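You operate a simulated robot arm through the tools that you are given. There is no shell and no other tool. Be economical: measure what you need, move in short steps, check, and stop when the job is done.

The job below is to be done with a simulated robot arm. You get a single attempt, and the scene is never put back.

Task
Put things in order on the worktop over the cooker bay. At the end: the pink beaker from the worktop over the cooker bay is on the yellow coaster; two of the pegs from the worktop over the cooker bay are on the worktop beside the hob; the blue cup from the worktop over the cooker bay is on the brown board; whatever was shut is shut again. Leave all else as you found it, and nothing knocked over.

It is judged by the outcome, as a careful person would: the job done as asked, and still so three seconds after it is handed in. It fails if anything else is knocked over, pushed out of place, dropped, spilled or broken.

Robot
A 7-joint arm with a two-finger parallel gripper, fixed in place. Base frame: the origin is at the foot of the arm, x ahead of it, y to its left, z up; the work surface is at about z = 0.91. Units: m, degrees, N and s.
With the tool pointing down near the work surface it reaches from about 0.24 to 0.68 m from the base axis. Its first joint turns from -66.0 to 66.0 degrees. Payload 2.4 kg.
The TCP is the grasp point between the finger pads, 0.03 m short of the fingertips. In the tool frame z runs along the fingers and y along their closing line. Largest opening 0.094 m; finger width 0.028, thickness 0.01; the body of the gripper, 0.05 by 0.096 m, starts 0.055 m behind the TCP.
Orientation is that of the tool frame in the base frame, as a unit quaternion [w, x, y, z]. With the fingers straight down and closing along the base's y, the tool's x points along the base's -x, its y along +y and its z along -z.

Tools
- The arm moves only by the tool jog_arm. Its arguments are lists of equal length, an entry for each row: "angular": the turn, a rotation vector about the tool's x, y, z in degrees, a list of three; "travel": the shift along the tool's x, y, z in m, a list of three; "claw": the closure, from 0 (fully open) to 1 (shut). In form: {"angular": [[wx, wy, wz], ...], "travel": [[x, y, z], ...], "claw": [claw, ...]}. A call has 1 to 20 rows; each row is the pose to reach, as a shift and turn from the pose commanded when the call began, along the tool's axes at that moment. Each row takes 0.2 s and may step no farther than 0.05 m and 8.6 degrees from the row before; otherwise, or with a gripper value out of range, the whole call is refused. A pose out of reach is approached as far as the arm can. The call stops where the force on the tool passes 40 N (or 10 N more than at its start, if that is more) or the arm is blocked; 0.2 s more then pass. The fingers move at their own pace (about 0.153 m/s each) and stop on an object; they squeeze with about 31 N. The grip force told is the motor's: it shows also when the fingers shut on nothing. Time passes only in rows, and 0.2 s behind the last, so rows that repeat a pose let the fingers close. It gives the time, the measured TCP pose, the force on the tool (base axes), the opening and the grip force at its end, in the units of the frame above (readings bear some noise).
- Cameras (640 x 400 px; columns grow to the right, rows downward): "scene" is fixed at [0.0361, 0.4717, 1.4514]; the picture's right is [-0.76, -0.65, 0.00], its down [-0.33, 0.39, -0.86] and it looks along [0.56, -0.66, -0.51] (base axes); focal length 310 px, centre (320, 200). "wrist" rides on the gripper at [0.076, 0.014, -0.102] in the tool frame; the picture's right is [-0.18, 0.98, 0.00], its down [-0.75, -0.14, -0.64] and it looks along [-0.63, -0.12, 0.77] (tool axes); focal length 243 px, centre (320, 200).
- grab_frame(camera): a new picture of that camera. The clock stands still meanwhile.
- pixel_to_xyz(camera, pixels): there is no depth. For up to 12 entries [column, row, z] of the newest picture of that camera ("zoom" is the newest enlarged one), the place [x, y] in the base frame at which the ray of that pixel passes the height z, good to about 0.002 m. The clock stands still meanwhile.
- enlarge(camera, box): a new picture of the part [left, top, right, bottom] of that camera's present view, enlarged. The clock stands still meanwhile.
- hand_in(): hands the job in; it is judged then, once.

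Keep the steps short. Do not move on a guess: measure, check each grasp and each placing, and mend mistakes. In all there are 80 turns and 38 pictures (those below and enlarged ones count). Leave the gripper open and the arm clear of the work at the hand-in unless told otherwise, and finish with a single line.

The tools are called by a JSON object that holds its "name" and its "arguments". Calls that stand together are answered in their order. jog_arm: Moves the arm, as the interface text tells. Its arguments: {"type":"object","properties":{"angular":{"type":"array"},"travel":{"type":"array"},"claw":{"type":"array"}},"required":["angular","travel","claw"]} The other tools are called the same way: grab_frame (camera) takes a picture; pixel_to_xyz (camera, pixels) gives the place at which the rays of pixels pass given heights; enlarge (camera, box) takes an enlarged picture of a part of a camera's view; hand_in () hands the job in.

At the start:

```text
time: 0.0
tcp_pos: [0.3362, -0.1385, 1.1689]
tool_rot: [0.0, 0.0, 1.0, 0.0]
ft_force: [-0.5, 0.4, 0.4]
grip_width: 0.0941
grasp_force: 0.1
```

scene: 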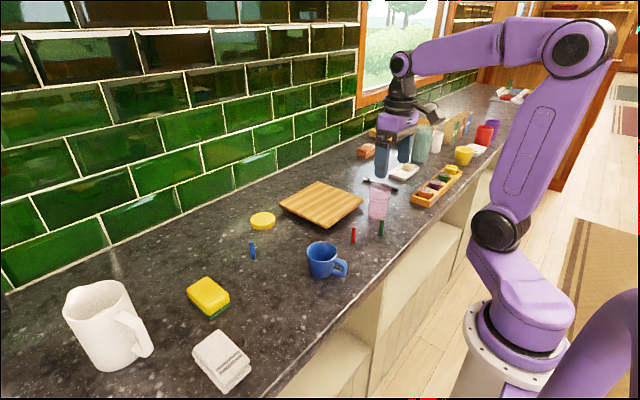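
wrist: 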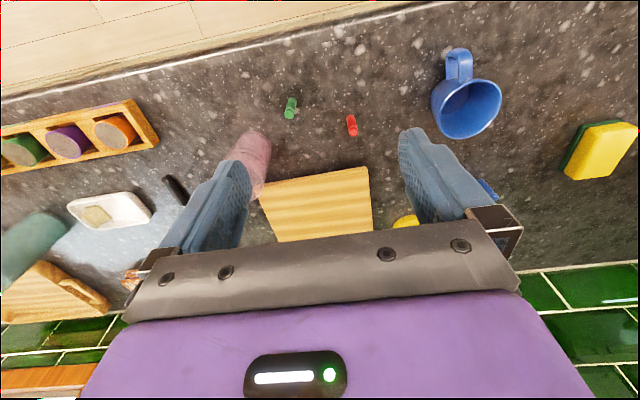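

I'll look at the work area more closely before measuring.

{"name": "enlarge", "arguments": {"camera": "scene", "box": [340, 60, 560, 220]}}

{"name": "enlarge", "arguments": {"camera": "scene", "box": [180, 150, 440, 400]}}

```text
2.50 times, centred on (450, 140) of scene
```

zoom: 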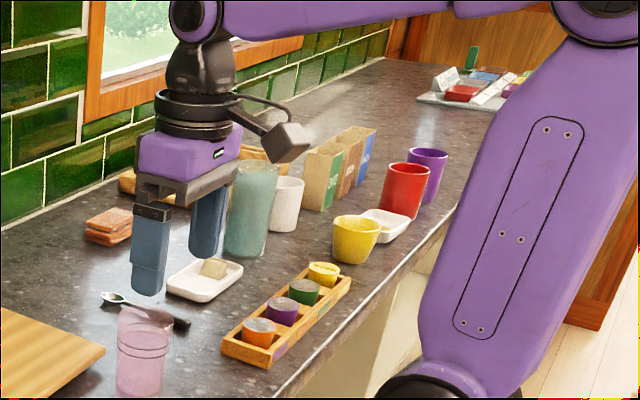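

```text
1.60 times, centred on (310, 275) of scene
```

zoom: 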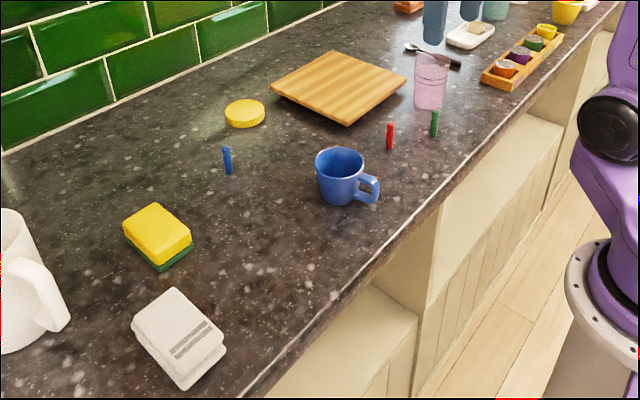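

Three pegs (blue, red, green), the cup, beaker, coaster and board are visible, but I see no hob yet. I'll measure the objects and enlarge the far end.

{"name": "pixel_to_xyz", "arguments": {"camera": "scene", "pixels": [[262, 222, 0.92], [253, 257, 0.91], [353, 242, 0.91], [381, 234, 0.91], [377, 216, 0.91], [322, 276, 0.91], [280, 203, 0.92], [362, 205, 0.92], [318, 182, 0.92], [321, 226, 0.92], [110, 365, 0.91], [510, 98, 0.91]]}}

{"name": "enlarge", "arguments": {"camera": "scene", "box": [440, 0, 640, 125]}}

```text
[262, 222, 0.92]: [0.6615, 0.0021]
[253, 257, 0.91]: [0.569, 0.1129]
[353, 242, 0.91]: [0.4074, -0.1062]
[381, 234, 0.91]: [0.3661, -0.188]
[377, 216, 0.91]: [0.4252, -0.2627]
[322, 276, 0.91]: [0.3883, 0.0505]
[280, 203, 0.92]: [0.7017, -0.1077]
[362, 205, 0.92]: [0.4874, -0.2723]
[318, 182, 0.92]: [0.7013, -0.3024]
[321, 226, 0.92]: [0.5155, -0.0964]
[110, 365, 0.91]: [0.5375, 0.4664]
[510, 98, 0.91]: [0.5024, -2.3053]
```

```text
3.20 times, centred on (540, 62) of scene
```

zoom: 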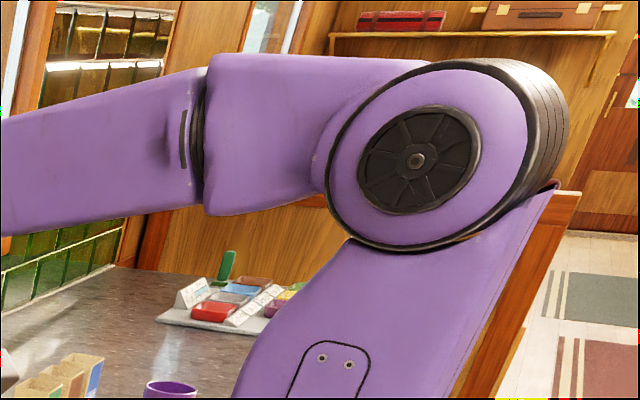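

No hob in view down the right side. I'll swing the wrist camera to look left (+y), staying at z 1.17, well above the objects.

{"name": "jog_arm", "arguments": {"angular": [[0, 0, -8.5], [0, 0, -17], [0, 0, -25.5], [0, 0, -34], [0, 0, -42.5], [0, 0, -51], [0, 0, -59.5], [0, 0, -68], [0, 0, -76.5], [0, 0, -85]], "travel": [[0, 0.034, -0.01], [0, 0.068, -0.02], [0, 0.102, -0.03], [0, 0.136, -0.04], [0, 0.17, -0.05], [0, 0.204, -0.06], [0, 0.238, -0.06], [0, 0.272, -0.06], [0, 0.306, -0.06], [0, 0.34, -0.06]], "claw": [0, 0, 0, 0, 0, 0, 0, 0, 0, 0]}}

{"name": "grab_frame", "arguments": {"camera": "wrist"}}

```text
time: 2.2
tcp_pos: [0.335, 0.2002, 1.23]
tool_rot: [0.001, -0.676, 0.737, 0.0]
ft_force: [-0.1, 0.8, 0.7]
grip_width: 0.094
grasp_force: 0.0
```

```text
32 pictures are left
```

wrist: 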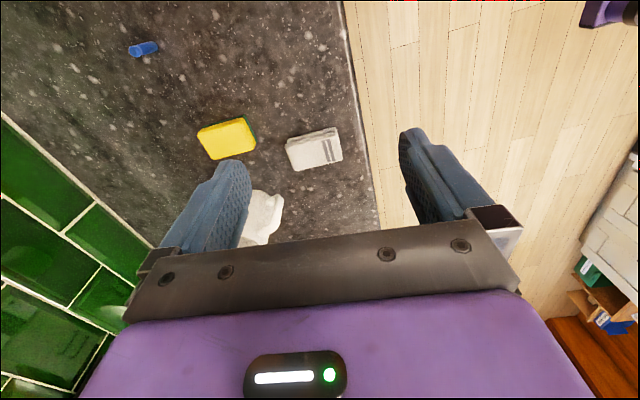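

The gripper hides the far left. I'll tilt the fingers 42° toward +y so that the upper half of the picture looks further left.

{"name": "jog_arm", "arguments": {"angular": [[0, -8.4, 0], [0, -16.8, 0], [0, -25.2, 0], [0, -33.6, 0], [0, -42, 0]], "travel": [[0, 0, -0.01], [0, 0, -0.02], [0, 0, -0.03], [0, 0, -0.04], [0, 0, -0.05]], "claw": [0, 0, 0, 0, 0]}}

{"name": "grab_frame", "arguments": {"camera": "wrist"}}

```text
time: 3.4
tcp_pos: [0.3353, 0.2017, 1.2801]
tool_rot: [0.266, -0.63, 0.688, 0.242]
ft_force: [0.9, 0.6, 0.0]
grip_width: 0.0937
grasp_force: 0.1
```

```text
31 pictures are left
```

wrist: 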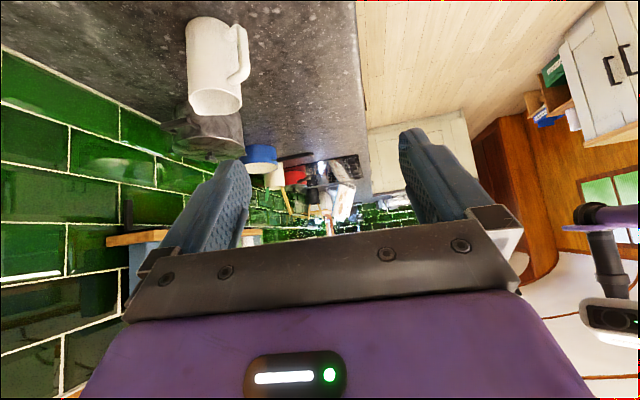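

The worktop continues past the jug, and something dark sits around pixels (330,165). I'll enlarge that.

{"name": "enlarge", "arguments": {"camera": "wrist", "box": [160, 80, 420, 240]}}

```text
2.46 times, centred on (290, 160) of wrist
```

zoom: 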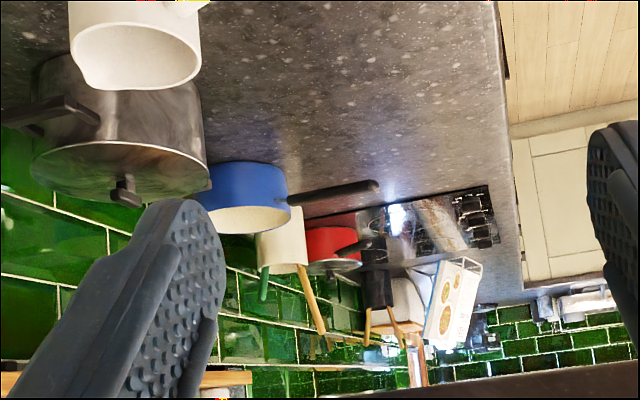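

A black glass hob shows at zoom (380–500, 190–260). I'll measure where it and the worktop near it are.

{"name": "pixel_to_xyz", "arguments": {"camera": "zoom", "pixels": [[488, 187, 0.91], [498, 245, 0.91], [365, 207, 0.91], [400, 262, 0.91], [500, 100, 0.91], [130, 160, 0.91], [240, 170, 0.91], [510, 125, 0.91], [524, 290, 0.91], [135, 20, 0.91]]}}

{"name": "grab_frame", "arguments": {"camera": "scene"}}

```text
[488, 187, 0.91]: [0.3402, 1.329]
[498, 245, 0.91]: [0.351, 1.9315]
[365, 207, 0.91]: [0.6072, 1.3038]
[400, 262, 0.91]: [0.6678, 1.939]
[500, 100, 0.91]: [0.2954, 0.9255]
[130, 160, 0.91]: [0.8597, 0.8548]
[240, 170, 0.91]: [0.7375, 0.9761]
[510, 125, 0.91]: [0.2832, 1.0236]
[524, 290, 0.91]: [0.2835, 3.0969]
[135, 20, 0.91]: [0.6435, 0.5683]
```

```text
29 pictures are left
```

scene: 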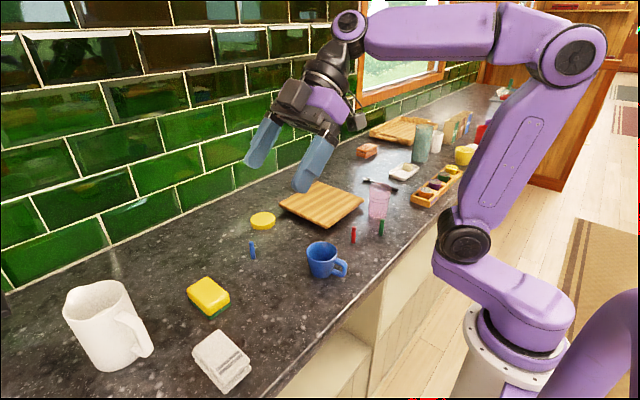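

The hob spans y ≈ 1.33–1.93, so the worktop on its near side is at large y. I need to know where one worktop section ends and the next begins, so I'll enlarge the front edge and the bays.

{"name": "enlarge", "arguments": {"camera": "scene", "box": [220, 200, 480, 400]}}

{"name": "enlarge", "arguments": {"camera": "wrist", "box": [180, 0, 440, 160]}}

```text
2.00 times, centred on (350, 300) of scene
```

zoom: 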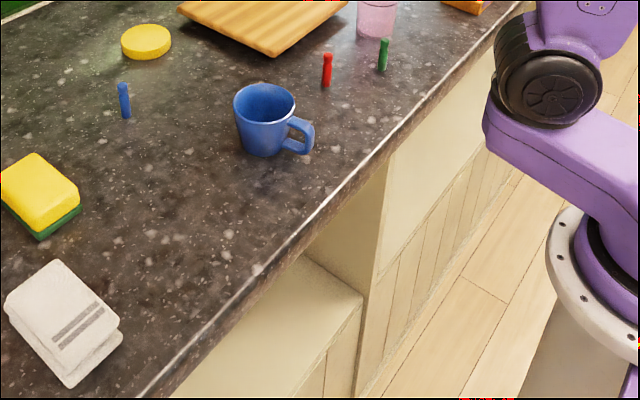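

```text
2.46 times, centred on (310, 80) of wrist
```

zoom: 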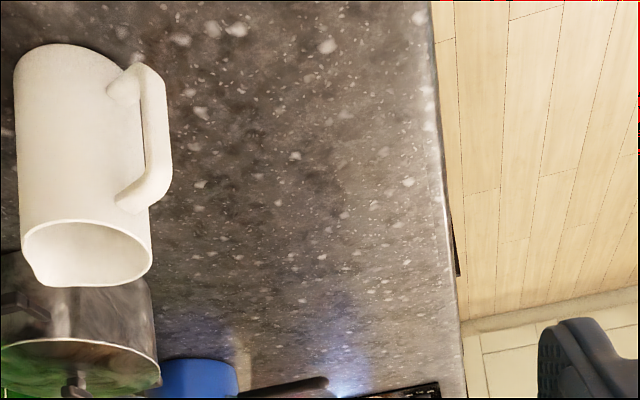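

Under the worktop there's an upright panel meeting the edge at about scene (382,282). I'll measure that, the front edge, the sponge and the cloth.

{"name": "pixel_to_xyz", "arguments": {"camera": "scene", "pixels": [[382, 282, 0.88], [345, 322, 0.88], [290, 385, 0.88], [207, 312, 0.91], [222, 388, 0.91], [245, 355, 0.91], [195, 360, 0.91], [190, 295, 0.91], [230, 300, 0.91], [470, 190, 0.88], [342, 340, 0.7], [375, 350, 0.7]]}}

{"name": "enlarge", "arguments": {"camera": "scene", "box": [400, 100, 540, 240]}}

```text
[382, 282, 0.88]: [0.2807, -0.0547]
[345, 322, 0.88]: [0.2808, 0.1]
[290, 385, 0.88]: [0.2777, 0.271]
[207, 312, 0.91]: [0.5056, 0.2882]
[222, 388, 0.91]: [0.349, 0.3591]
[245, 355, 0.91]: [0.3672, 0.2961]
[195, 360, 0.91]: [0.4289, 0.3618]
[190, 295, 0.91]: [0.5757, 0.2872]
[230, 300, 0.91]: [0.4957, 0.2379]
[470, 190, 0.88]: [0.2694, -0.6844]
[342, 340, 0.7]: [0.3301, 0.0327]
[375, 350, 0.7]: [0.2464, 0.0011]
```

```text
2.86 times, centred on (470, 170) of scene
```

zoom: 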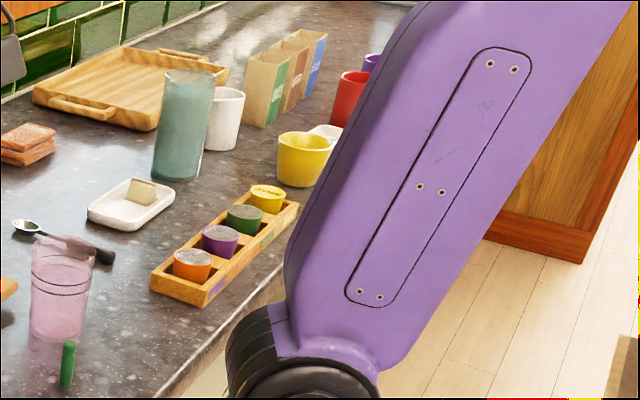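

The panel is at about y = -0.05 to 0, and the front edge is at x ≈ 0.28. To see the bays further left, I'll bring the camera out in front of the edge and turn it a bit toward +x. That path is free air.

{"name": "jog_arm", "arguments": {"angular": [[4.7, 0, 5.2], [9.4, 0, 10.4], [14, 0, 15.6], [18.7, 0, 20.8], [23.4, 0, 26]], "travel": [[-0.002, 0.0356, 0.023], [-0.004, 0.071, 0.046], [-0.006, 0.107, 0.07], [-0.008, 0.142, 0.093], [-0.0095, 0.178, 0.116]], "claw": [0, 0, 0, 0, 0]}}

{"name": "grab_frame", "arguments": {"camera": "wrist"}}

```text
time: 4.6
tcp_pos: [0.1672, 0.3004, 1.2011]
tool_rot: [0.326, -0.394, 0.846, 0.151]
ft_force: [-0.3, -0.7, -0.4]
grip_width: 0.0939
grasp_force: 0.1
```

```text
25 pictures are left
```

wrist: 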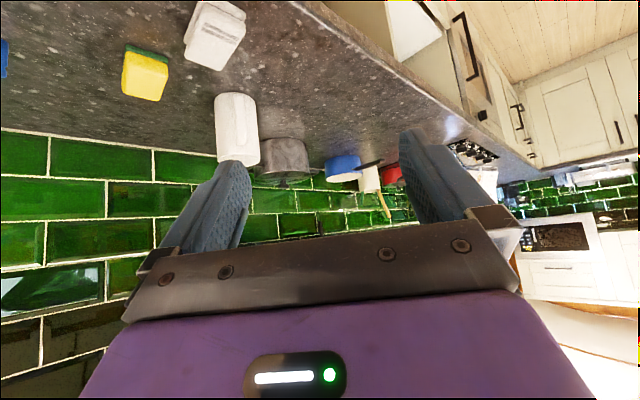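

Now the front is visible: the open bay ends and a cupboard with a dark handle begins near (440,50). I'll enlarge and measure that boundary.

{"name": "enlarge", "arguments": {"camera": "wrist", "box": [320, 0, 580, 165]}}

{"name": "pixel_to_xyz", "arguments": {"camera": "wrist", "pixels": [[390, 55, 0.88], [408, 68, 0.88], [425, 80, 0.88], [465, 112, 0.88], [440, 40, 0.75], [490, 90, 0.8], [340, 15, 0.88]]}}

```text
2.42 times, centred on (450, 82) of wrist
```

zoom: 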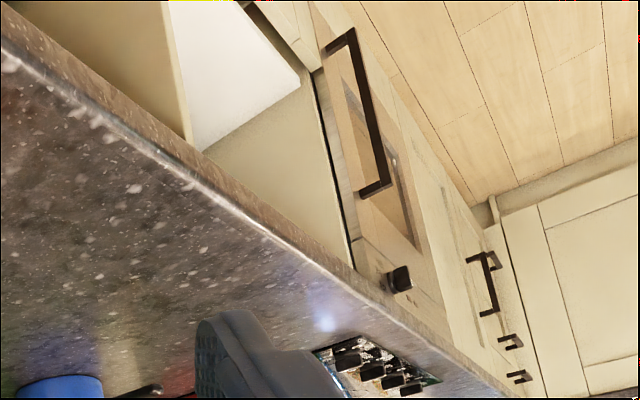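

```text
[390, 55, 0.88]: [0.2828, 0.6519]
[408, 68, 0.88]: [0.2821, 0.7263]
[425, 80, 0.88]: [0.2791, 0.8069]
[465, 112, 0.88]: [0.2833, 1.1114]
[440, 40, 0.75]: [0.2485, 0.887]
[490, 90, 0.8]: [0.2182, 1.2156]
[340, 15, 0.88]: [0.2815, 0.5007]
```

I now see where things are. Panels stand at y ≈ 0 and 0.67, then the oven and hob come at y > 1.09. So the worktop beside the hob is the left stretch past the sponge and cloth, and I'll put the pegs as far left as reach allows. First I'll untilt the tool to straight down.

{"name": "jog_arm", "arguments": {"angular": [[0, 8.4, 0], [0, 16.8, 0], [0, 25.2, 0], [0, 33.6, 0], [0, 42, 0]], "travel": [[0, 0, 0], [0, 0, 0], [0, 0, 0], [0, 0, 0], [0, 0, 0]], "claw": [0, 0, 0, 0, 0]}}

```text
time: 5.8
tcp_pos: [0.1657, 0.3011, 1.2005]
tool_rot: [-0.001, -0.424, 0.906, -0.001]
ft_force: [0.2, 0.2, 0.0]
grip_width: 0.0941
grasp_force: 0.2
```

Straight down now (yaw 50°). Next I'll move to about (0.36, 0.0, 1.2) with yaw 0 to look at the cup, pegs and coaster from above.

{"name": "jog_arm", "arguments": {"angular": [[0, 0, 6.25], [0, 0, 12.5], [0, 0, 18.75], [0, 0, 25], [0, 0, 31.25], [0, 0, 37.5], [0, 0, 43.75], [0, 0, 50]], "travel": [[0.0131, -0.0428, 0], [0.0262, -0.0855, 0], [0.0394, -0.1283, 0], [0.0525, -0.171, 0], [0.0656, -0.2138, 0], [0.0788, -0.2565, 0], [0.0919, -0.2993, 0], [0.105, -0.342, 0]], "claw": [0, 0, 0, 0, 0, 0, 0, 0]}}

{"name": "grab_frame", "arguments": {"camera": "wrist"}}

```text
time: 7.6
tcp_pos: [0.3594, 0.0026, 1.1991]
tool_rot: [0.0, 0.001, 1.0, 0.0]
ft_force: [-0.1, 0.6, -0.1]
grip_width: 0.0939
grasp_force: 0.1
```

```text
23 pictures are left
```

wrist: 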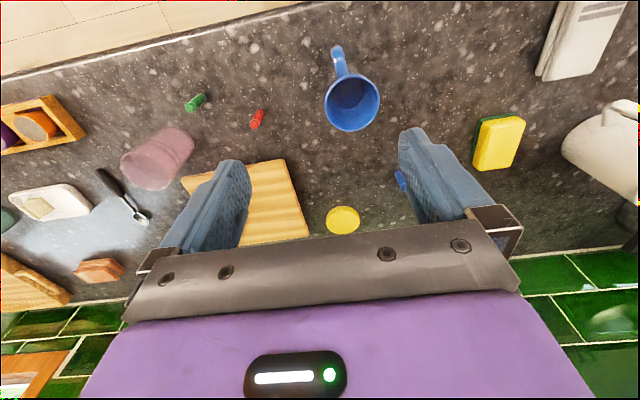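

The cup rim is centred near wrist (351,102) and its handle points to (338,58). I'll enlarge it and compare wrist and scene rays to get the rim height.

{"name": "enlarge", "arguments": {"camera": "wrist", "box": [240, 20, 440, 145]}}

{"name": "enlarge", "arguments": {"camera": "scene", "box": [240, 190, 400, 290]}}

```text
3.20 times, centred on (340, 82) of wrist
```

zoom: 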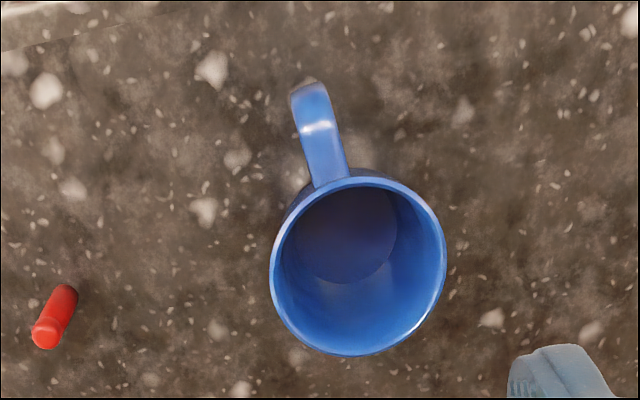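

```text
4.00 times, centred on (320, 240) of scene
```

zoom: 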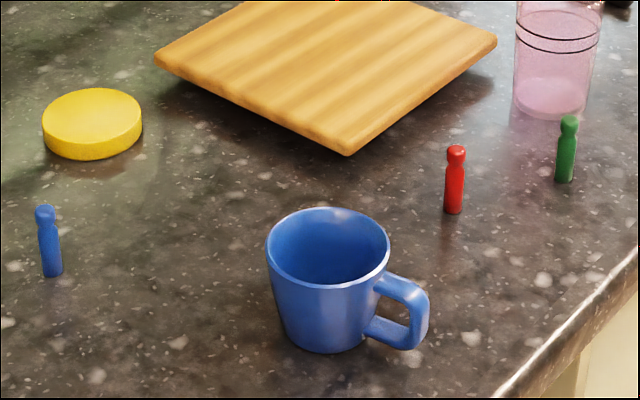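

{"name": "pixel_to_xyz", "arguments": {"camera": "wrist", "pixels": [[351.9, 102.6, 0.98], [351.9, 102.6, 1.0], [324.4, 103.9, 0.99], [379.4, 98.3, 0.99], [337, 48, 0.96], [351.6, 74.5, 0.99], [352.2, 130.5, 0.99], [343.4, 218.5, 0.92]]}}

{"name": "pixel_to_xyz", "arguments": {"camera": "zoom", "pixels": [[328, 247, 0.98], [328, 247, 1.0], [92, 120, 0.92], [45, 210, 0.95], [51, 272, 0.91], [456, 152, 0.95], [454, 210, 0.91], [569, 121, 0.95], [564, 178, 0.91], [560, 25, 0.99], [551, 98, 0.91], [325, 328, 0.91]]}}

```text
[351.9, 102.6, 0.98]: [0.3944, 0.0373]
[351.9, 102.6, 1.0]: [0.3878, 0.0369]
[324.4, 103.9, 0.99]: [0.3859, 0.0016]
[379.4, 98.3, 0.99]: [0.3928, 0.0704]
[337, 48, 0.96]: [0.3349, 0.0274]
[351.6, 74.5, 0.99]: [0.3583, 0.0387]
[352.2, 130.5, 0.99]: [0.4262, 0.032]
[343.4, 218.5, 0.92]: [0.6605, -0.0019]
```

```text
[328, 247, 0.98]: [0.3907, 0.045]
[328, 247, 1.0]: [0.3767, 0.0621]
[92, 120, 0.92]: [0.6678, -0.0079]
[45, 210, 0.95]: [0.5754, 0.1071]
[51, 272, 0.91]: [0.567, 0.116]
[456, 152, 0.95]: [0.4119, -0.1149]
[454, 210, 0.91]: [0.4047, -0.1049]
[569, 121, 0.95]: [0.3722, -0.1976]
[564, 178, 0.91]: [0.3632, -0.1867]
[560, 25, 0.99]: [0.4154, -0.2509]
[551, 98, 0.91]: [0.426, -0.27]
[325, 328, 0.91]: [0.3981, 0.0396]
```

The rim is at z ≈ 0.973, diameter about 0.073, centre (0.396, 0.038), with the handle pointing to -x. I'll go above it with the fingers to the ±y sides (yaw 10°) and check before descending.

{"name": "jog_arm", "arguments": {"angular": [[0, 0, -5], [0, 0, -10], [0, 0, -10], [0, 0, -10], [0, 0, -10]], "travel": [[-0.018, 0.018, 0.02], [-0.0366, 0.0354, 0.05], [-0.0366, 0.0354, 0.09], [-0.0366, 0.0354, 0.13], [-0.0366, 0.0354, 0.165]], "claw": [0, 0, 0, 0, 0]}}

{"name": "grab_frame", "arguments": {"camera": "wrist"}}

```text
time: 8.8
tcp_pos: [0.3965, 0.0358, 1.0362]
tool_rot: [0.001, -0.088, 0.996, 0.001]
ft_force: [0.4, 0.0, -0.1]
grip_width: 0.094
grasp_force: 0.0
```

```text
20 pictures are left
```

wrist: 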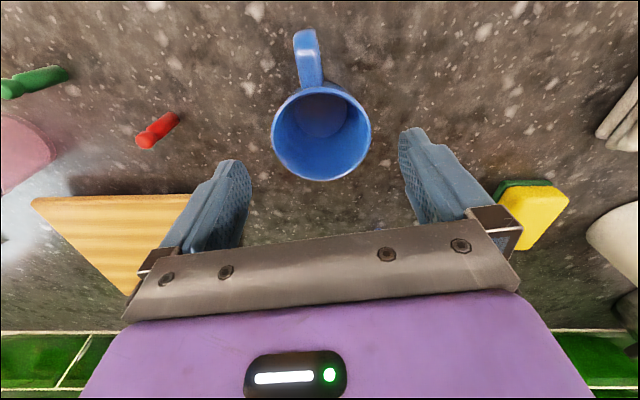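

{"name": "pixel_to_xyz", "arguments": {"camera": "wrist", "pixels": [[321, 132, 0.973], [271, 137, 0.973], [371, 130, 0.973], [310, 40, 0.955], [158, 130, 0.935]]}}

```text
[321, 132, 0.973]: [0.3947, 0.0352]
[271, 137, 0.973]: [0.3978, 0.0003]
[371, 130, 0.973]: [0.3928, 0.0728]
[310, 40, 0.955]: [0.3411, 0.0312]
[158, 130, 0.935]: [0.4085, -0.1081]
```

The cup is centred between the fingers, about 10 mm clear on each side. I'll descend to TCP z 0.948, then close.

{"name": "jog_arm", "arguments": {"angular": [[0, 0, 0], [0, 0, 0], [0, 0, 0], [0, 0, 0], [0, 0, 0], [0, 0, 0]], "travel": [[0, 0, 0.03], [0, 0, 0.06], [0, 0, 0.088], [0, 0, 0.088], [0, 0, 0.088], [0, 0, 0.088]], "claw": [0, 0, 0, 0, 1, 1]}}

```text
time: 10.2
tcp_pos: [0.399, 0.0372, 0.9489]
tool_rot: [0.001, -0.087, 0.996, -0.001]
ft_force: [-0.7, 0.3, 0.3]
grip_width: 0.073
grasp_force: 31.1
```

Grip holds at 0.073 wide with 31 N. I'll lift 0.13 m and carry it over the board toward (0.575, -0.19).

{"name": "jog_arm", "arguments": {"angular": [[0, 0, 0], [0, 0, 0], [0, 0, 0], [0, 0, 0], [0, 0, 0], [0, 0, 0], [0, 0, 0], [0, 0, 0], [0, 0, 0], [0, 0, 0], [0, 0, 0]], "travel": [[0, 0, -0.03], [0, 0, -0.07], [0, 0, -0.1], [0, 0, -0.13], [-0.0192, -0.0365, -0.13], [-0.0385, -0.073, -0.13], [-0.0577, -0.1095, -0.13], [-0.077, -0.146, -0.13], [-0.0962, -0.1824, -0.13], [-0.1155, -0.2189, -0.13], [-0.1347, -0.2554, -0.13]], "claw": [1, 1, 1, 1, 1, 1, 1, 1, 1, 1, 1]}}

{"name": "grab_frame", "arguments": {"camera": "scene"}}

```text
time: 12.6
tcp_pos: [0.5711, -0.192, 1.074]
tool_rot: [-0.001, -0.087, 0.996, 0.0]
ft_force: [0.0, -0.3, -1.4]
grip_width: 0.0731
grasp_force: 31.1
```

```text
19 pictures are left
```

scene: 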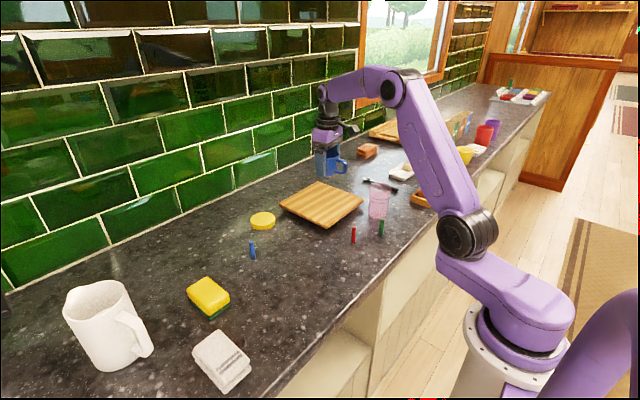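

The cup is held level over the board. I'll lower it in steps and watch the force.

{"name": "jog_arm", "arguments": {"angular": [[0, 0, 0], [0, 0, 0], [0, 0, 0], [0, 0, 0], [0, 0, 0]], "travel": [[0, 0, 0.03], [0, 0, 0.06], [0, 0, 0.085], [0, 0, 0.097], [0, 0, 0.103]], "claw": [1, 1, 1, 1, 1]}}

{"name": "enlarge", "arguments": {"camera": "scene", "box": [260, 140, 400, 240]}}

```text
time: 13.8
tcp_pos: [0.5751, -0.1924, 0.9755]
tool_rot: [0.001, -0.087, 0.996, 0.0]
ft_force: [-2.2, 0.8, 16.5]
grip_width: 0.0731
grasp_force: 30.7
```

```text
4.00 times, centred on (330, 190) of scene
```

zoom: 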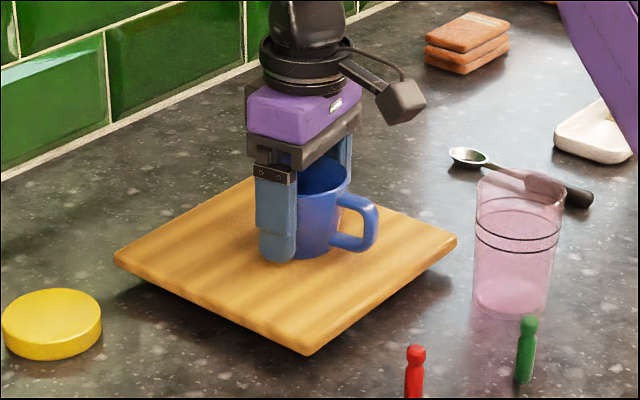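

16 N upward with the cup standing on the board. I'll open the fingers, then rise straight up.

{"name": "jog_arm", "arguments": {"angular": [[0, 0, 0], [0, 0, 0], [0, 0, 0], [0, 0, 0], [0, 0, 0], [0, 0, 0], [0, 0, 0], [0, 0, 0]], "travel": [[0, 0, -0.003], [0, 0, -0.003], [0, 0, -0.003], [0, 0, -0.03], [0, 0, -0.07], [0, 0, -0.11], [0, 0, -0.15], [0, 0, -0.19]], "claw": [0, 0, 0, 0, 0, 0, 0, 0]}}

{"name": "grab_frame", "arguments": {"camera": "wrist"}}

```text
time: 15.6
tcp_pos: [0.574, -0.1909, 1.1644]
tool_rot: [-0.001, -0.088, 0.996, 0.001]
ft_force: [-0.1, 0.1, 0.2]
grip_width: 0.094
grasp_force: 0.0
```

```text
17 pictures are left
```

wrist: 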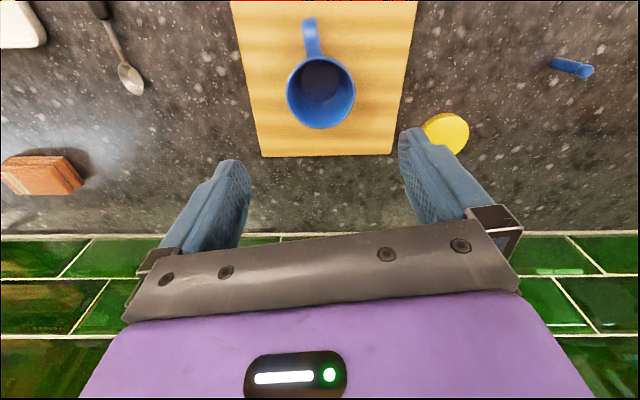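

The cup is standing on the board. I'll measure the coaster and blue peg from here, then move over the beaker.

{"name": "pixel_to_xyz", "arguments": {"camera": "wrist", "pixels": [[447, 133, 0.92], [470, 132, 0.92], [446, 112, 0.92], [448, 153, 0.92], [553, 64, 0.91], [588, 71, 0.96]]}}

{"name": "jog_arm", "arguments": {"angular": [[0, 0, 0], [0, 0, 0], [0, 0, 0], [0, 0, 0]], "travel": [[0.0454, -0.007, 0], [0.0908, -0.014, 0], [0.1362, -0.021, 0], [0.1817, -0.0278, 0]], "claw": [0, 0, 0, 0]}}

{"name": "grab_frame", "arguments": {"camera": "wrist"}}

```text
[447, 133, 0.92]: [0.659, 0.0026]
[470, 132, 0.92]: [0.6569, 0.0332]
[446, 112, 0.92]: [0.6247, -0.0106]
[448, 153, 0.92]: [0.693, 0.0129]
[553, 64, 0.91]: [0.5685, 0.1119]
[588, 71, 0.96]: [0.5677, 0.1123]
```

```text
time: 16.6
tcp_pos: [0.3979, -0.2491, 1.1624]
tool_rot: [0.0, -0.088, 0.996, 0.0]
ft_force: [-0.6, -0.1, -1.1]
grip_width: 0.0938
grasp_force: 0.1
```

```text
16 pictures are left
```

wrist: 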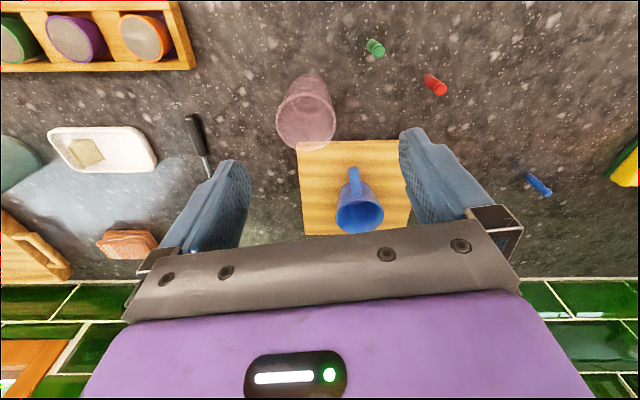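

Blue peg at (0.568, 0.112), top z 0.96. Coaster centre (0.659, 0.001), radius about 0.034. Now I'll enlarge the beaker in both cameras.

{"name": "enlarge", "arguments": {"camera": "wrist", "box": [240, 30, 400, 130]}}

{"name": "enlarge", "arguments": {"camera": "scene", "box": [330, 170, 426, 230]}}

```text
4.00 times, centred on (320, 80) of wrist
```

zoom: 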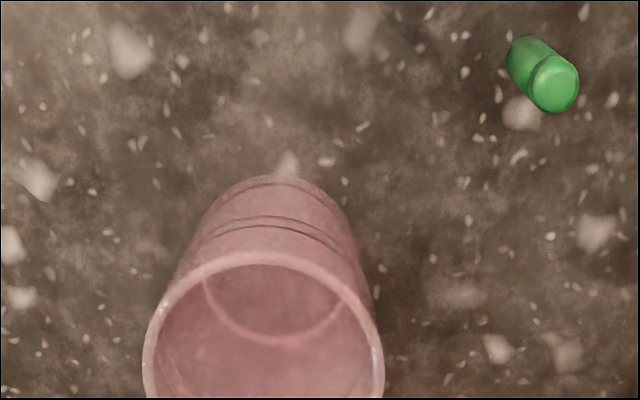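

```text
6.67 times, centred on (378, 200) of scene
```

zoom: 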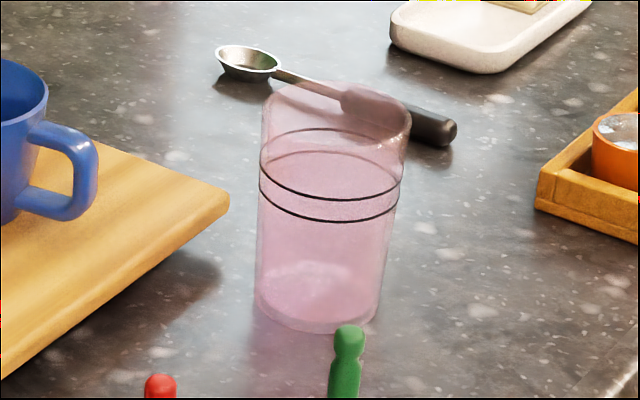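

{"name": "pixel_to_xyz", "arguments": {"camera": "wrist", "pixels": [[306, 121, 1.0], [306, 121, 1.02], [276, 123, 1.01], [336, 119, 1.01], [305, 93, 1.01], [309, 102, 0.91]]}}

{"name": "pixel_to_xyz", "arguments": {"camera": "zoom", "pixels": [[337, 115, 1.0], [337, 115, 1.02], [317, 303, 0.91], [255, 300, 0.91], [378, 305, 0.91]]}}

```text
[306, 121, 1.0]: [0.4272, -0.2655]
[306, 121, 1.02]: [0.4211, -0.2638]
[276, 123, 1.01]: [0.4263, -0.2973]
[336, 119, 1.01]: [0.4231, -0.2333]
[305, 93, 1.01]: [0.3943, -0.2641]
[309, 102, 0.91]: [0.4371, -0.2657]
```

```text
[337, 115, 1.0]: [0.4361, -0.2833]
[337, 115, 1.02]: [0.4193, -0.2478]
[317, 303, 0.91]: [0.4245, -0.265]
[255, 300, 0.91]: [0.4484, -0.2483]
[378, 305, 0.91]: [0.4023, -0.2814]
```

Beaker: rim z ≈ 1.011, centre (0.4245, -0.2645), diameter 0.064. I'll descend to TCP 0.968, with 15 mm clear each side and the fingertips at 0.938, above the spoon. Then I'll close.

{"name": "jog_arm", "arguments": {"angular": [[0, 0, 0], [0, 0, 0], [0, 0, 0], [0, 0, 0], [0, 0, 0], [0, 0, 0], [0, 0, 0], [0, 0, 0], [0, 0, 0], [0, 0, 0]], "travel": [[-0.022, -0.019, 0.01], [-0.022, -0.019, 0.04], [-0.022, -0.019, 0.075], [-0.022, -0.019, 0.105], [-0.022, -0.019, 0.135], [-0.022, -0.019, 0.165], [-0.022, -0.019, 0.196], [-0.022, -0.019, 0.196], [-0.022, -0.019, 0.196], [-0.022, -0.019, 0.196]], "claw": [0, 0, 0, 0, 0, 0, 0, 0.6, 1, 1]}}

{"name": "enlarge", "arguments": {"camera": "scene", "box": [320, 140, 448, 240]}}

```text
time: 18.8
tcp_pos: [0.4267, -0.2658, 0.9667]
tool_rot: [0.0, -0.086, 0.996, 0.0]
ft_force: [0.3, -0.1, 0.7]
grip_width: 0.0643
grasp_force: 31.4
```

```text
4.00 times, centred on (384, 190) of scene
```

zoom: 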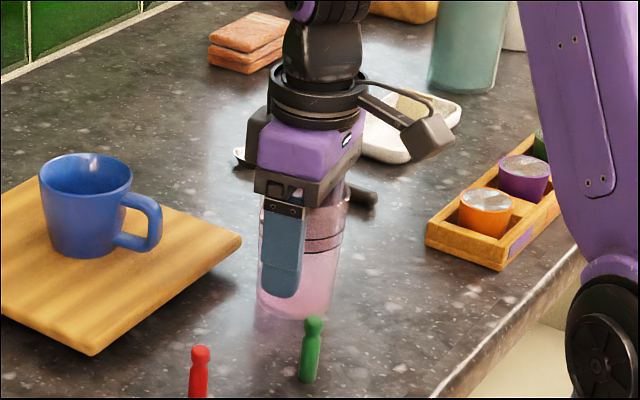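

Grip 0.064 wide, 31 N. I'll lift 0.15 m gently, keep it level and carry it to above the coaster.

{"name": "jog_arm", "arguments": {"angular": [[0, 0, 0], [0, 0, 0], [0, 0, 0], [0, 0, 0], [0, 0, 0], [0, 0, 0], [0, 0, 0], [0, 0, 0], [0, 0, 0], [0, 0, 0], [0, 0, 0], [0, 0, 0], [0, 0, 0], [0, 0, 0], [0, 0, 0], [0, 0, 0], [0, 0, 0], [0, 0, 0]], "travel": [[0, 0, -0.015], [0, 0, -0.045], [0, 0, -0.08], [0, 0, -0.115], [0, 0, -0.14], [0, 0, -0.15], [-0.0138, 0.0111, -0.15], [-0.0414, 0.0332, -0.15], [-0.0691, 0.0553, -0.15], [-0.0967, 0.0775, -0.15], [-0.1243, 0.0996, -0.15], [-0.152, 0.1218, -0.15], [-0.1796, 0.1439, -0.15], [-0.2072, 0.166, -0.15], [-0.2349, 0.1882, -0.15], [-0.2597, 0.2081, -0.15], [-0.2763, 0.2214, -0.15], [-0.2763, 0.2214, -0.15]], "claw": [1, 1, 1, 1, 1, 1, 1, 1, 1, 1, 1, 1, 1, 1, 1, 1, 1, 1]}}

{"name": "enlarge", "arguments": {"camera": "scene", "box": [180, 110, 372, 230]}}

```text
time: 22.6
tcp_pos: [0.6581, 0.0022, 1.1174]
tool_rot: [0.0, -0.088, 0.996, 0.0]
ft_force: [0.2, 0.4, -0.8]
grip_width: 0.0644
grasp_force: 30.7
```

```text
3.33 times, centred on (276, 170) of scene
```

zoom: 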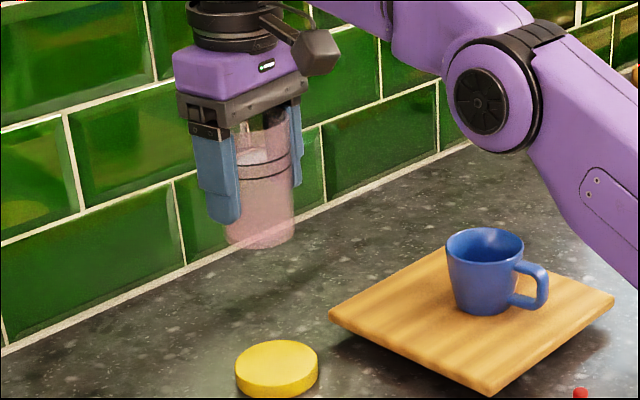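

Held level. I'll recheck the coaster's centre and thickness from this view before lowering.

{"name": "pixel_to_xyz", "arguments": {"camera": "zoom", "pixels": [[277, 362, 0.92], [277, 362, 0.925], [277, 362, 0.93], [235, 364, 0.925], [318, 360, 0.925], [277, 398, 0.91], [277, 385, 0.925], [277, 385, 0.92]]}}

{"name": "jog_arm", "arguments": {"angular": [[0, 0, 0], [0, 0, 0], [0, 0, 0]], "travel": [[0, 0, 0.03], [0, 0, 0.065], [0, 0, 0.095]], "claw": [1, 1, 1]}}

{"name": "enlarge", "arguments": {"camera": "scene", "box": [212, 150, 324, 240]}}

```text
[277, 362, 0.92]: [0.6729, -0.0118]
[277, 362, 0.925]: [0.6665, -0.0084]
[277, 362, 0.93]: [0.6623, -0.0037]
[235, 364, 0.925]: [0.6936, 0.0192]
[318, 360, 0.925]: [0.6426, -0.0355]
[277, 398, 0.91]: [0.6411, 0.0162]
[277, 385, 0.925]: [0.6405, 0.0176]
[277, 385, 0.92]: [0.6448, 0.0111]
```

```text
time: 23.4
tcp_pos: [0.6587, 0.0007, 1.0227]
tool_rot: [0.0, -0.087, 0.996, -0.001]
ft_force: [0.3, -0.1, -1.2]
grip_width: 0.0642
grasp_force: 31.7
```

```text
4.44 times, centred on (268, 195) of scene
```

zoom: 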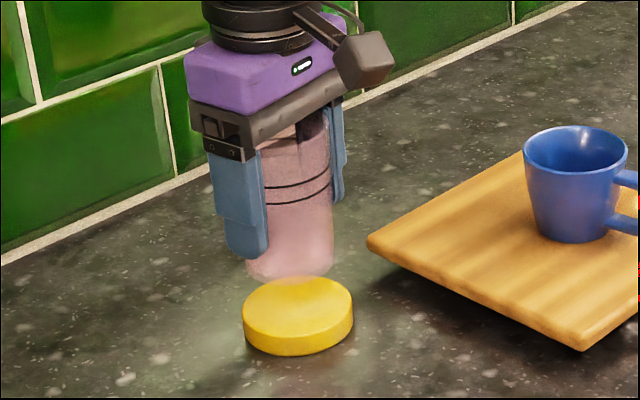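

My two coaster estimates differ by several millimetres. I'll compare the beaker's base and the coaster directly in this enlarged view.

{"name": "pixel_to_xyz", "arguments": {"camera": "zoom", "pixels": [[298, 306, 0.925], [242, 308, 0.925], [354, 303, 0.925], [298, 277, 0.925], [298, 336, 0.925], [290, 259, 0.966], [245, 262, 0.966], [334, 256, 0.966], [290, 281, 0.966]]}}

{"name": "enlarge", "arguments": {"camera": "wrist", "box": [220, 40, 420, 165]}}

```text
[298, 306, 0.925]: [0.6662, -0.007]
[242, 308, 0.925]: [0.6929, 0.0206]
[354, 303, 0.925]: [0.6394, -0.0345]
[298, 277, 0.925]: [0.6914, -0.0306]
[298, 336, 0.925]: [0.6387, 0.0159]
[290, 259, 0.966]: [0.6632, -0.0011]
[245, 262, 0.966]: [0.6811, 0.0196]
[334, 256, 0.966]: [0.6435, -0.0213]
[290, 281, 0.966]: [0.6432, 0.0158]
```

```text
3.20 times, centred on (320, 102) of wrist
```

zoom: 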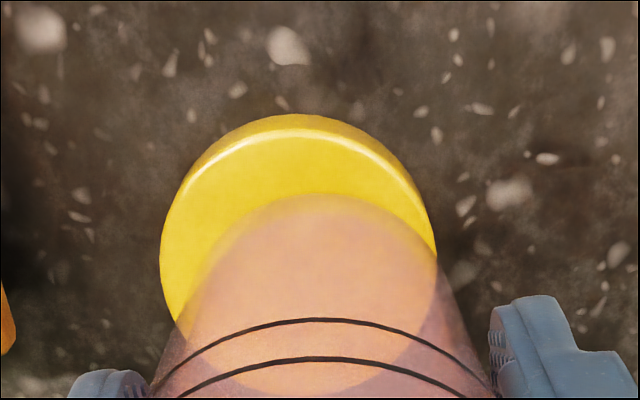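

{"name": "pixel_to_xyz", "arguments": {"camera": "zoom", "pixels": [[299, 128, 0.925], [299, 396, 0.925], [160, 262, 0.925], [437, 255, 0.925], [320, 193, 0.966], [299, 128, 0.92], [299, 396, 0.92]]}}

```text
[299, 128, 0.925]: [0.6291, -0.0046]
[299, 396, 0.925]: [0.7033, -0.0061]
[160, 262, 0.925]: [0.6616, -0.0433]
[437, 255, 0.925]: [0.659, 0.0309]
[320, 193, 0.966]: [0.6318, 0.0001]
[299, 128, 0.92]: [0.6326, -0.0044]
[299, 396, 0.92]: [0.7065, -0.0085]
```

Both views agree: coaster centre (0.666, -0.006), beaker about (0.661, 0). I'll shift it 5 mm and 6 mm and lower it onto the coaster.

{"name": "jog_arm", "arguments": {"angular": [[0, 0, 0], [0, 0, 0], [0, 0, 0], [0, 0, 0], [0, 0, 0], [0, 0, 0]], "travel": [[-0.0039, -0.0068, 0], [-0.0039, -0.0068, 0.015], [-0.0039, -0.0068, 0.028], [-0.0039, -0.0068, 0.036], [-0.0039, -0.0068, 0.039], [-0.0039, -0.0068, 0.041]], "claw": [1, 1, 1, 1, 1, 1]}}

{"name": "enlarge", "arguments": {"camera": "scene", "box": [212, 150, 324, 240]}}

```text
time: 24.8
tcp_pos: [0.6638, -0.0043, 0.9829]
tool_rot: [0.001, -0.087, 0.996, 0.001]
ft_force: [-3.3, -0.6, 11.9]
grip_width: 0.0644
grasp_force: 31.7
```

```text
4.44 times, centred on (268, 195) of scene
```

zoom: 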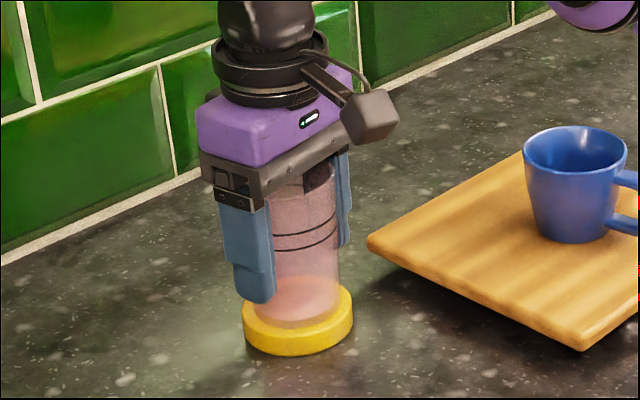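

12 N contact, and the beaker stands within the coaster. I'll open and rise straight up.

{"name": "jog_arm", "arguments": {"angular": [[0, 0, 0], [0, 0, 0], [0, 0, 0], [0, 0, 0], [0, 0, 0], [0, 0, 0], [0, 0, 0], [0, 0, 0], [0, 0, 0]], "travel": [[0, 0, -0.001], [0, 0, -0.001], [0, 0, -0.001], [0, 0, -0.025], [0, 0, -0.055], [0, 0, -0.09], [0, 0, -0.125], [0, 0, -0.15], [0, 0, -0.15]], "claw": [0.2, 0, 0, 0, 0, 0, 0, 0, 0]}}

```text
time: 26.8
tcp_pos: [0.6553, -0.0054, 1.1326]
tool_rot: [0.0, -0.087, 0.996, 0.001]
ft_force: [0.4, -0.1, 0.6]
grip_width: 0.0938
grasp_force: 0.0
out of reach, approached as far as the arm can: row 8, 9
```

Released. (The last row was slightly at the reach limit.) Next I'll move above the blue peg at (0.568, 0.112), with the fingers partly closed, and check its alignment.

{"name": "jog_arm", "arguments": {"angular": [[0, 0, 0], [0, 0, 0], [0, 0, 0], [0, 0, 0], [0, 0, 0], [0, 0, 0]], "travel": [[0.0185, 0.0331, 0], [0.037, 0.0662, 0], [0.0556, 0.0993, 0], [0.0741, 0.1324, 0], [0.0741, 0.1324, 0.04], [0.0741, 0.1324, 0.073]], "claw": [0, 0, 0, 0.3, 0.55, 0.55]}}

{"name": "enlarge", "arguments": {"camera": "wrist", "box": [200, 0, 440, 150]}}

```text
time: 28.2
tcp_pos: [0.5589, 0.1116, 1.0589]
tool_rot: [-0.001, -0.088, 0.996, 0.0]
ft_force: [0.4, 0.6, -0.7]
grip_width: 0.0425
grasp_force: 0.0
```

```text
2.67 times, centred on (320, 75) of wrist
```

zoom: 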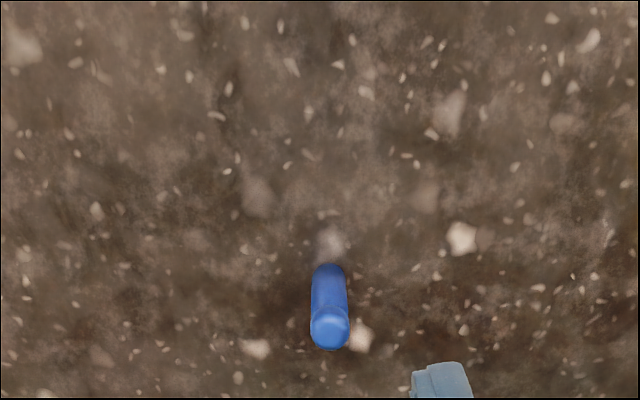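

{"name": "pixel_to_xyz", "arguments": {"camera": "zoom", "pixels": [[330, 328, 0.957], [329, 277, 0.912], [311, 328, 0.953], [349, 328, 0.953]]}}

```text
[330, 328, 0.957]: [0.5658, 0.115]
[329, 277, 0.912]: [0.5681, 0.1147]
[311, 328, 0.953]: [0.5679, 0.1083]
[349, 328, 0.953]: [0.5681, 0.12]
```

Peg centre is (0.568, 0.1145). I'll shift 9 mm in x and 3 mm in y, descend to TCP 0.948 and close.

{"name": "jog_arm", "arguments": {"angular": [[0, 0, 0], [0, 0, 0], [0, 0, 0], [0, 0, 0], [0, 0, 0], [0, 0, 0], [0, 0, 0], [0, 0, 0], [0, 0, 0]], "travel": [[-0.0089, 0.0015, 0.02], [-0.0089, 0.0015, 0.05], [-0.0089, 0.0015, 0.08], [-0.0089, 0.0015, 0.1], [-0.0089, 0.0015, 0.111], [-0.0089, 0.0015, 0.111], [-0.0089, 0.0015, 0.111], [-0.0089, 0.0015, 0.111], [-0.0089, 0.0015, 0.111]], "claw": [0.55, 0.55, 0.55, 0.55, 0.55, 0.65, 0.75, 1, 1]}}

```text
time: 30.2
tcp_pos: [0.5694, 0.114, 0.9465]
tool_rot: [0.0, -0.087, 0.996, 0.001]
ft_force: [0.1, -0.8, -0.2]
grip_width: 0.0107
grasp_force: 30.9
```

Peg gripped (0.0107 wide). I'll lift 0.13 m, draw back clear of the sponge and jug, then swing left to above (0.335, 0.56) while yawing 45°.

{"name": "jog_arm", "arguments": {"angular": [[0, 0, 0], [0, 0, 0], [0, 0, 0], [0, 0, 0], [0, 0, 0], [0, 0, 0], [0, 0, 0], [0, 0, 0], [0, 0, -5.6], [0, 0, -11.2], [0, 0, -16.9], [0, 0, -22.5], [0, 0, -28.1], [0, 0, -33.8], [0, 0, -39.4], [0, 0, -45]], "travel": [[0, 0, -0.02], [0, 0, -0.06], [0, 0, -0.1], [0, 0, -0.13], [0.0378, 0.0284, -0.13], [0.0755, 0.0567, -0.13], [0.1133, 0.0851, -0.13], [0.1511, 0.1135, -0.13], [0.1513, 0.1592, -0.13], [0.1515, 0.205, -0.13], [0.1516, 0.2507, -0.13], [0.1518, 0.2964, -0.13], [0.152, 0.3422, -0.13], [0.1522, 0.3879, -0.13], [0.1523, 0.4337, -0.13], [0.1525, 0.4794, -0.13]], "claw": [1, 1, 1, 1, 1, 1, 1, 1, 1, 1, 1, 1, 1, 1, 1, 1]}}

{"name": "grab_frame", "arguments": {"camera": "wrist"}}

```text
time: 33.6
tcp_pos: [0.3329, 0.5567, 1.0754]
tool_rot: [0.0, -0.462, 0.887, 0.0]
ft_force: [-0.5, 0.1, -0.6]
grip_width: 0.011
grasp_force: 30.5
```

```text
7 pictures are left
```

wrist: 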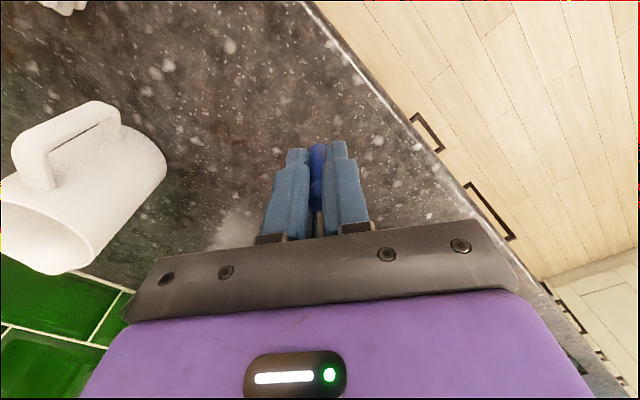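

The peg is upright and the counter below is clear. I'll lower it by 0.128 m to just touch.

{"name": "jog_arm", "arguments": {"angular": [[0, 0, 0], [0, 0, 0], [0, 0, 0], [0, 0, 0], [0, 0, 0], [0, 0, 0]], "travel": [[0, 0, 0.03], [0, 0, 0.065], [0, 0, 0.1], [0, 0, 0.12], [0, 0, 0.126], [0, 0, 0.128]], "claw": [1, 1, 1, 1, 1, 1]}}

```text
time: 35.0
tcp_pos: [0.3351, 0.5599, 0.9484]
tool_rot: [0.0, -0.462, 0.887, -0.001]
ft_force: [-0.3, 0.3, -0.1]
grip_width: 0.0107
grasp_force: 30.7
```

No contact force yet. I'll lower another 1–3 mm to seat it.

{"name": "jog_arm", "arguments": {"angular": [[0, 0, 0], [0, 0, 0]], "travel": [[0, 0, 0.001], [0, 0, 0.002]], "claw": [1, 1]}}

```text
time: 35.6
tcp_pos: [0.335, 0.5619, 0.9482]
tool_rot: [0.0, -0.461, 0.887, 0.0]
ft_force: [-0.3, 0.0, 0.3]
grip_width: 0.0108
grasp_force: 30.8
```

{"name": "jog_arm", "arguments": {"angular": [[0, 0, 0], [0, 0, 0]], "travel": [[0, 0, 0.001], [0, 0, 0.002]], "claw": [1, 1]}}

```text
time: 36.2
tcp_pos: [0.3343, 0.5608, 0.9451]
tool_rot: [0.001, -0.462, 0.887, 0.001]
ft_force: [0.6, -1.0, 7.7]
grip_width: 0.0106
grasp_force: 31.3
```

7.7 N: seated. I'll open in stages and rise straight up.

{"name": "jog_arm", "arguments": {"angular": [[0, 0, 0], [0, 0, 0], [0, 0, 0], [0, 0, 0], [0, 0, 0], [0, 0, 0], [0, 0, 0]], "travel": [[0, 0, -0.001], [0, 0, -0.001], [0, 0, -0.001], [0, 0, -0.02], [0, 0, -0.06], [0, 0, -0.1], [0, 0, -0.14]], "claw": [0.8, 0.55, 0.55, 0.55, 0.55, 0.55, 0.55]}}

{"name": "grab_frame", "arguments": {"camera": "wrist"}}

```text
time: 37.8
tcp_pos: [0.3366, 0.5593, 1.0866]
tool_rot: [0.0, -0.462, 0.887, 0.0]
ft_force: [-0.6, -0.6, 0.5]
grip_width: 0.0423
grasp_force: 0.1
```

```text
6 pictures are left
```

wrist: 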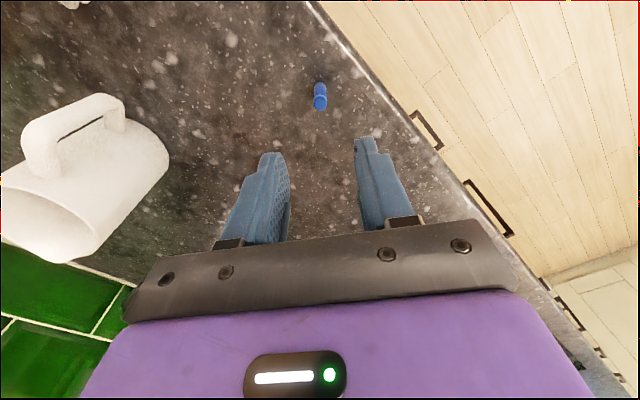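

The blue peg stands upright. I'll go back along the front of the counter to above the red peg at (0.4085, -0.108), returning the yaw to 10°.

{"name": "jog_arm", "arguments": {"angular": [[0, 0, 3.2], [0, 0, 6.4], [0, 0, 9.6], [0, 0, 12.9], [0, 0, 16.1], [0, 0, 19.3], [0, 0, 22.5], [0, 0, 25.7], [0, 0, 28.9], [0, 0, 32.1], [0, 0, 35.4], [0, 0, 38.6], [0, 0, 41.8], [0, 0, 45], [0, 0, 45]], "travel": [[0.0364, -0.0312, 0], [0.0728, -0.0624, 0], [0.1092, -0.0936, 0], [0.1457, -0.1248, 0], [0.1821, -0.156, 0], [0.2185, -0.1872, 0], [0.2549, -0.2184, 0], [0.2913, -0.2495, 0], [0.3277, -0.2807, 0], [0.3641, -0.3119, 0], [0.4006, -0.3431, 0], [0.437, -0.3743, 0], [0.4734, -0.4055, 0], [0.5098, -0.4367, 0], [0.5098, -0.4367, 0.026]], "claw": [0.55, 0.55, 0.55, 0.55, 0.55, 0.55, 0.55, 0.55, 0.55, 0.55, 0.55, 0.55, 0.55, 0.55, 0.55]}}

{"name": "enlarge", "arguments": {"camera": "wrist", "box": [200, 0, 440, 150]}}

```text
time: 41.0
tcp_pos: [0.4024, -0.1087, 1.0596]
tool_rot: [0.001, -0.088, 0.996, -0.001]
ft_force: [0.6, 0.0, 0.6]
grip_width: 0.0426
grasp_force: 0.1
```

```text
2.67 times, centred on (320, 75) of wrist
```

zoom: 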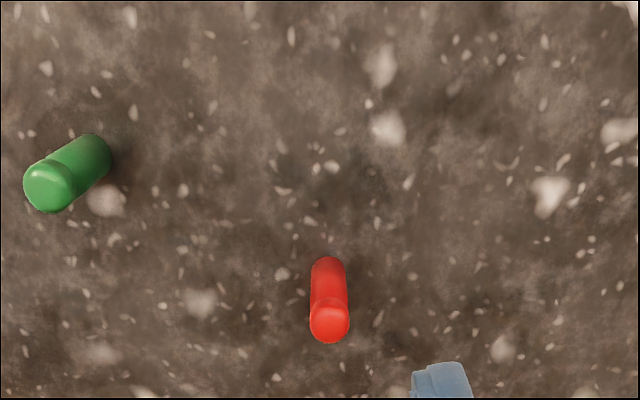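

{"name": "pixel_to_xyz", "arguments": {"camera": "zoom", "pixels": [[330, 321, 0.957], [329, 270, 0.912]]}}

```text
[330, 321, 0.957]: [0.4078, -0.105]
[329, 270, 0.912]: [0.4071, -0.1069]
```

Red peg at (0.4075, -0.106), almost centred. I'll shift 5.6 mm, descend and close.

{"name": "jog_arm", "arguments": {"angular": [[0, 0, 0], [0, 0, 0], [0, 0, 0], [0, 0, 0], [0, 0, 0], [0, 0, 0], [0, 0, 0], [0, 0, 0], [0, 0, 0]], "travel": [[-0.0056, 0.0015, 0.02], [-0.0056, 0.0015, 0.05], [-0.0056, 0.0015, 0.08], [-0.0056, 0.0015, 0.1], [-0.0056, 0.0015, 0.112], [-0.0056, 0.0015, 0.112], [-0.0056, 0.0015, 0.112], [-0.0056, 0.0015, 0.112], [-0.0056, 0.0015, 0.112]], "claw": [0.55, 0.55, 0.55, 0.55, 0.55, 0.65, 0.75, 1, 1]}}

```text
time: 43.0
tcp_pos: [0.4062, -0.106, 0.9493]
tool_rot: [0.0, -0.087, 0.996, 0.0]
ft_force: [-0.3, -0.5, 0.2]
grip_width: 0.0054
grasp_force: 30.2
```

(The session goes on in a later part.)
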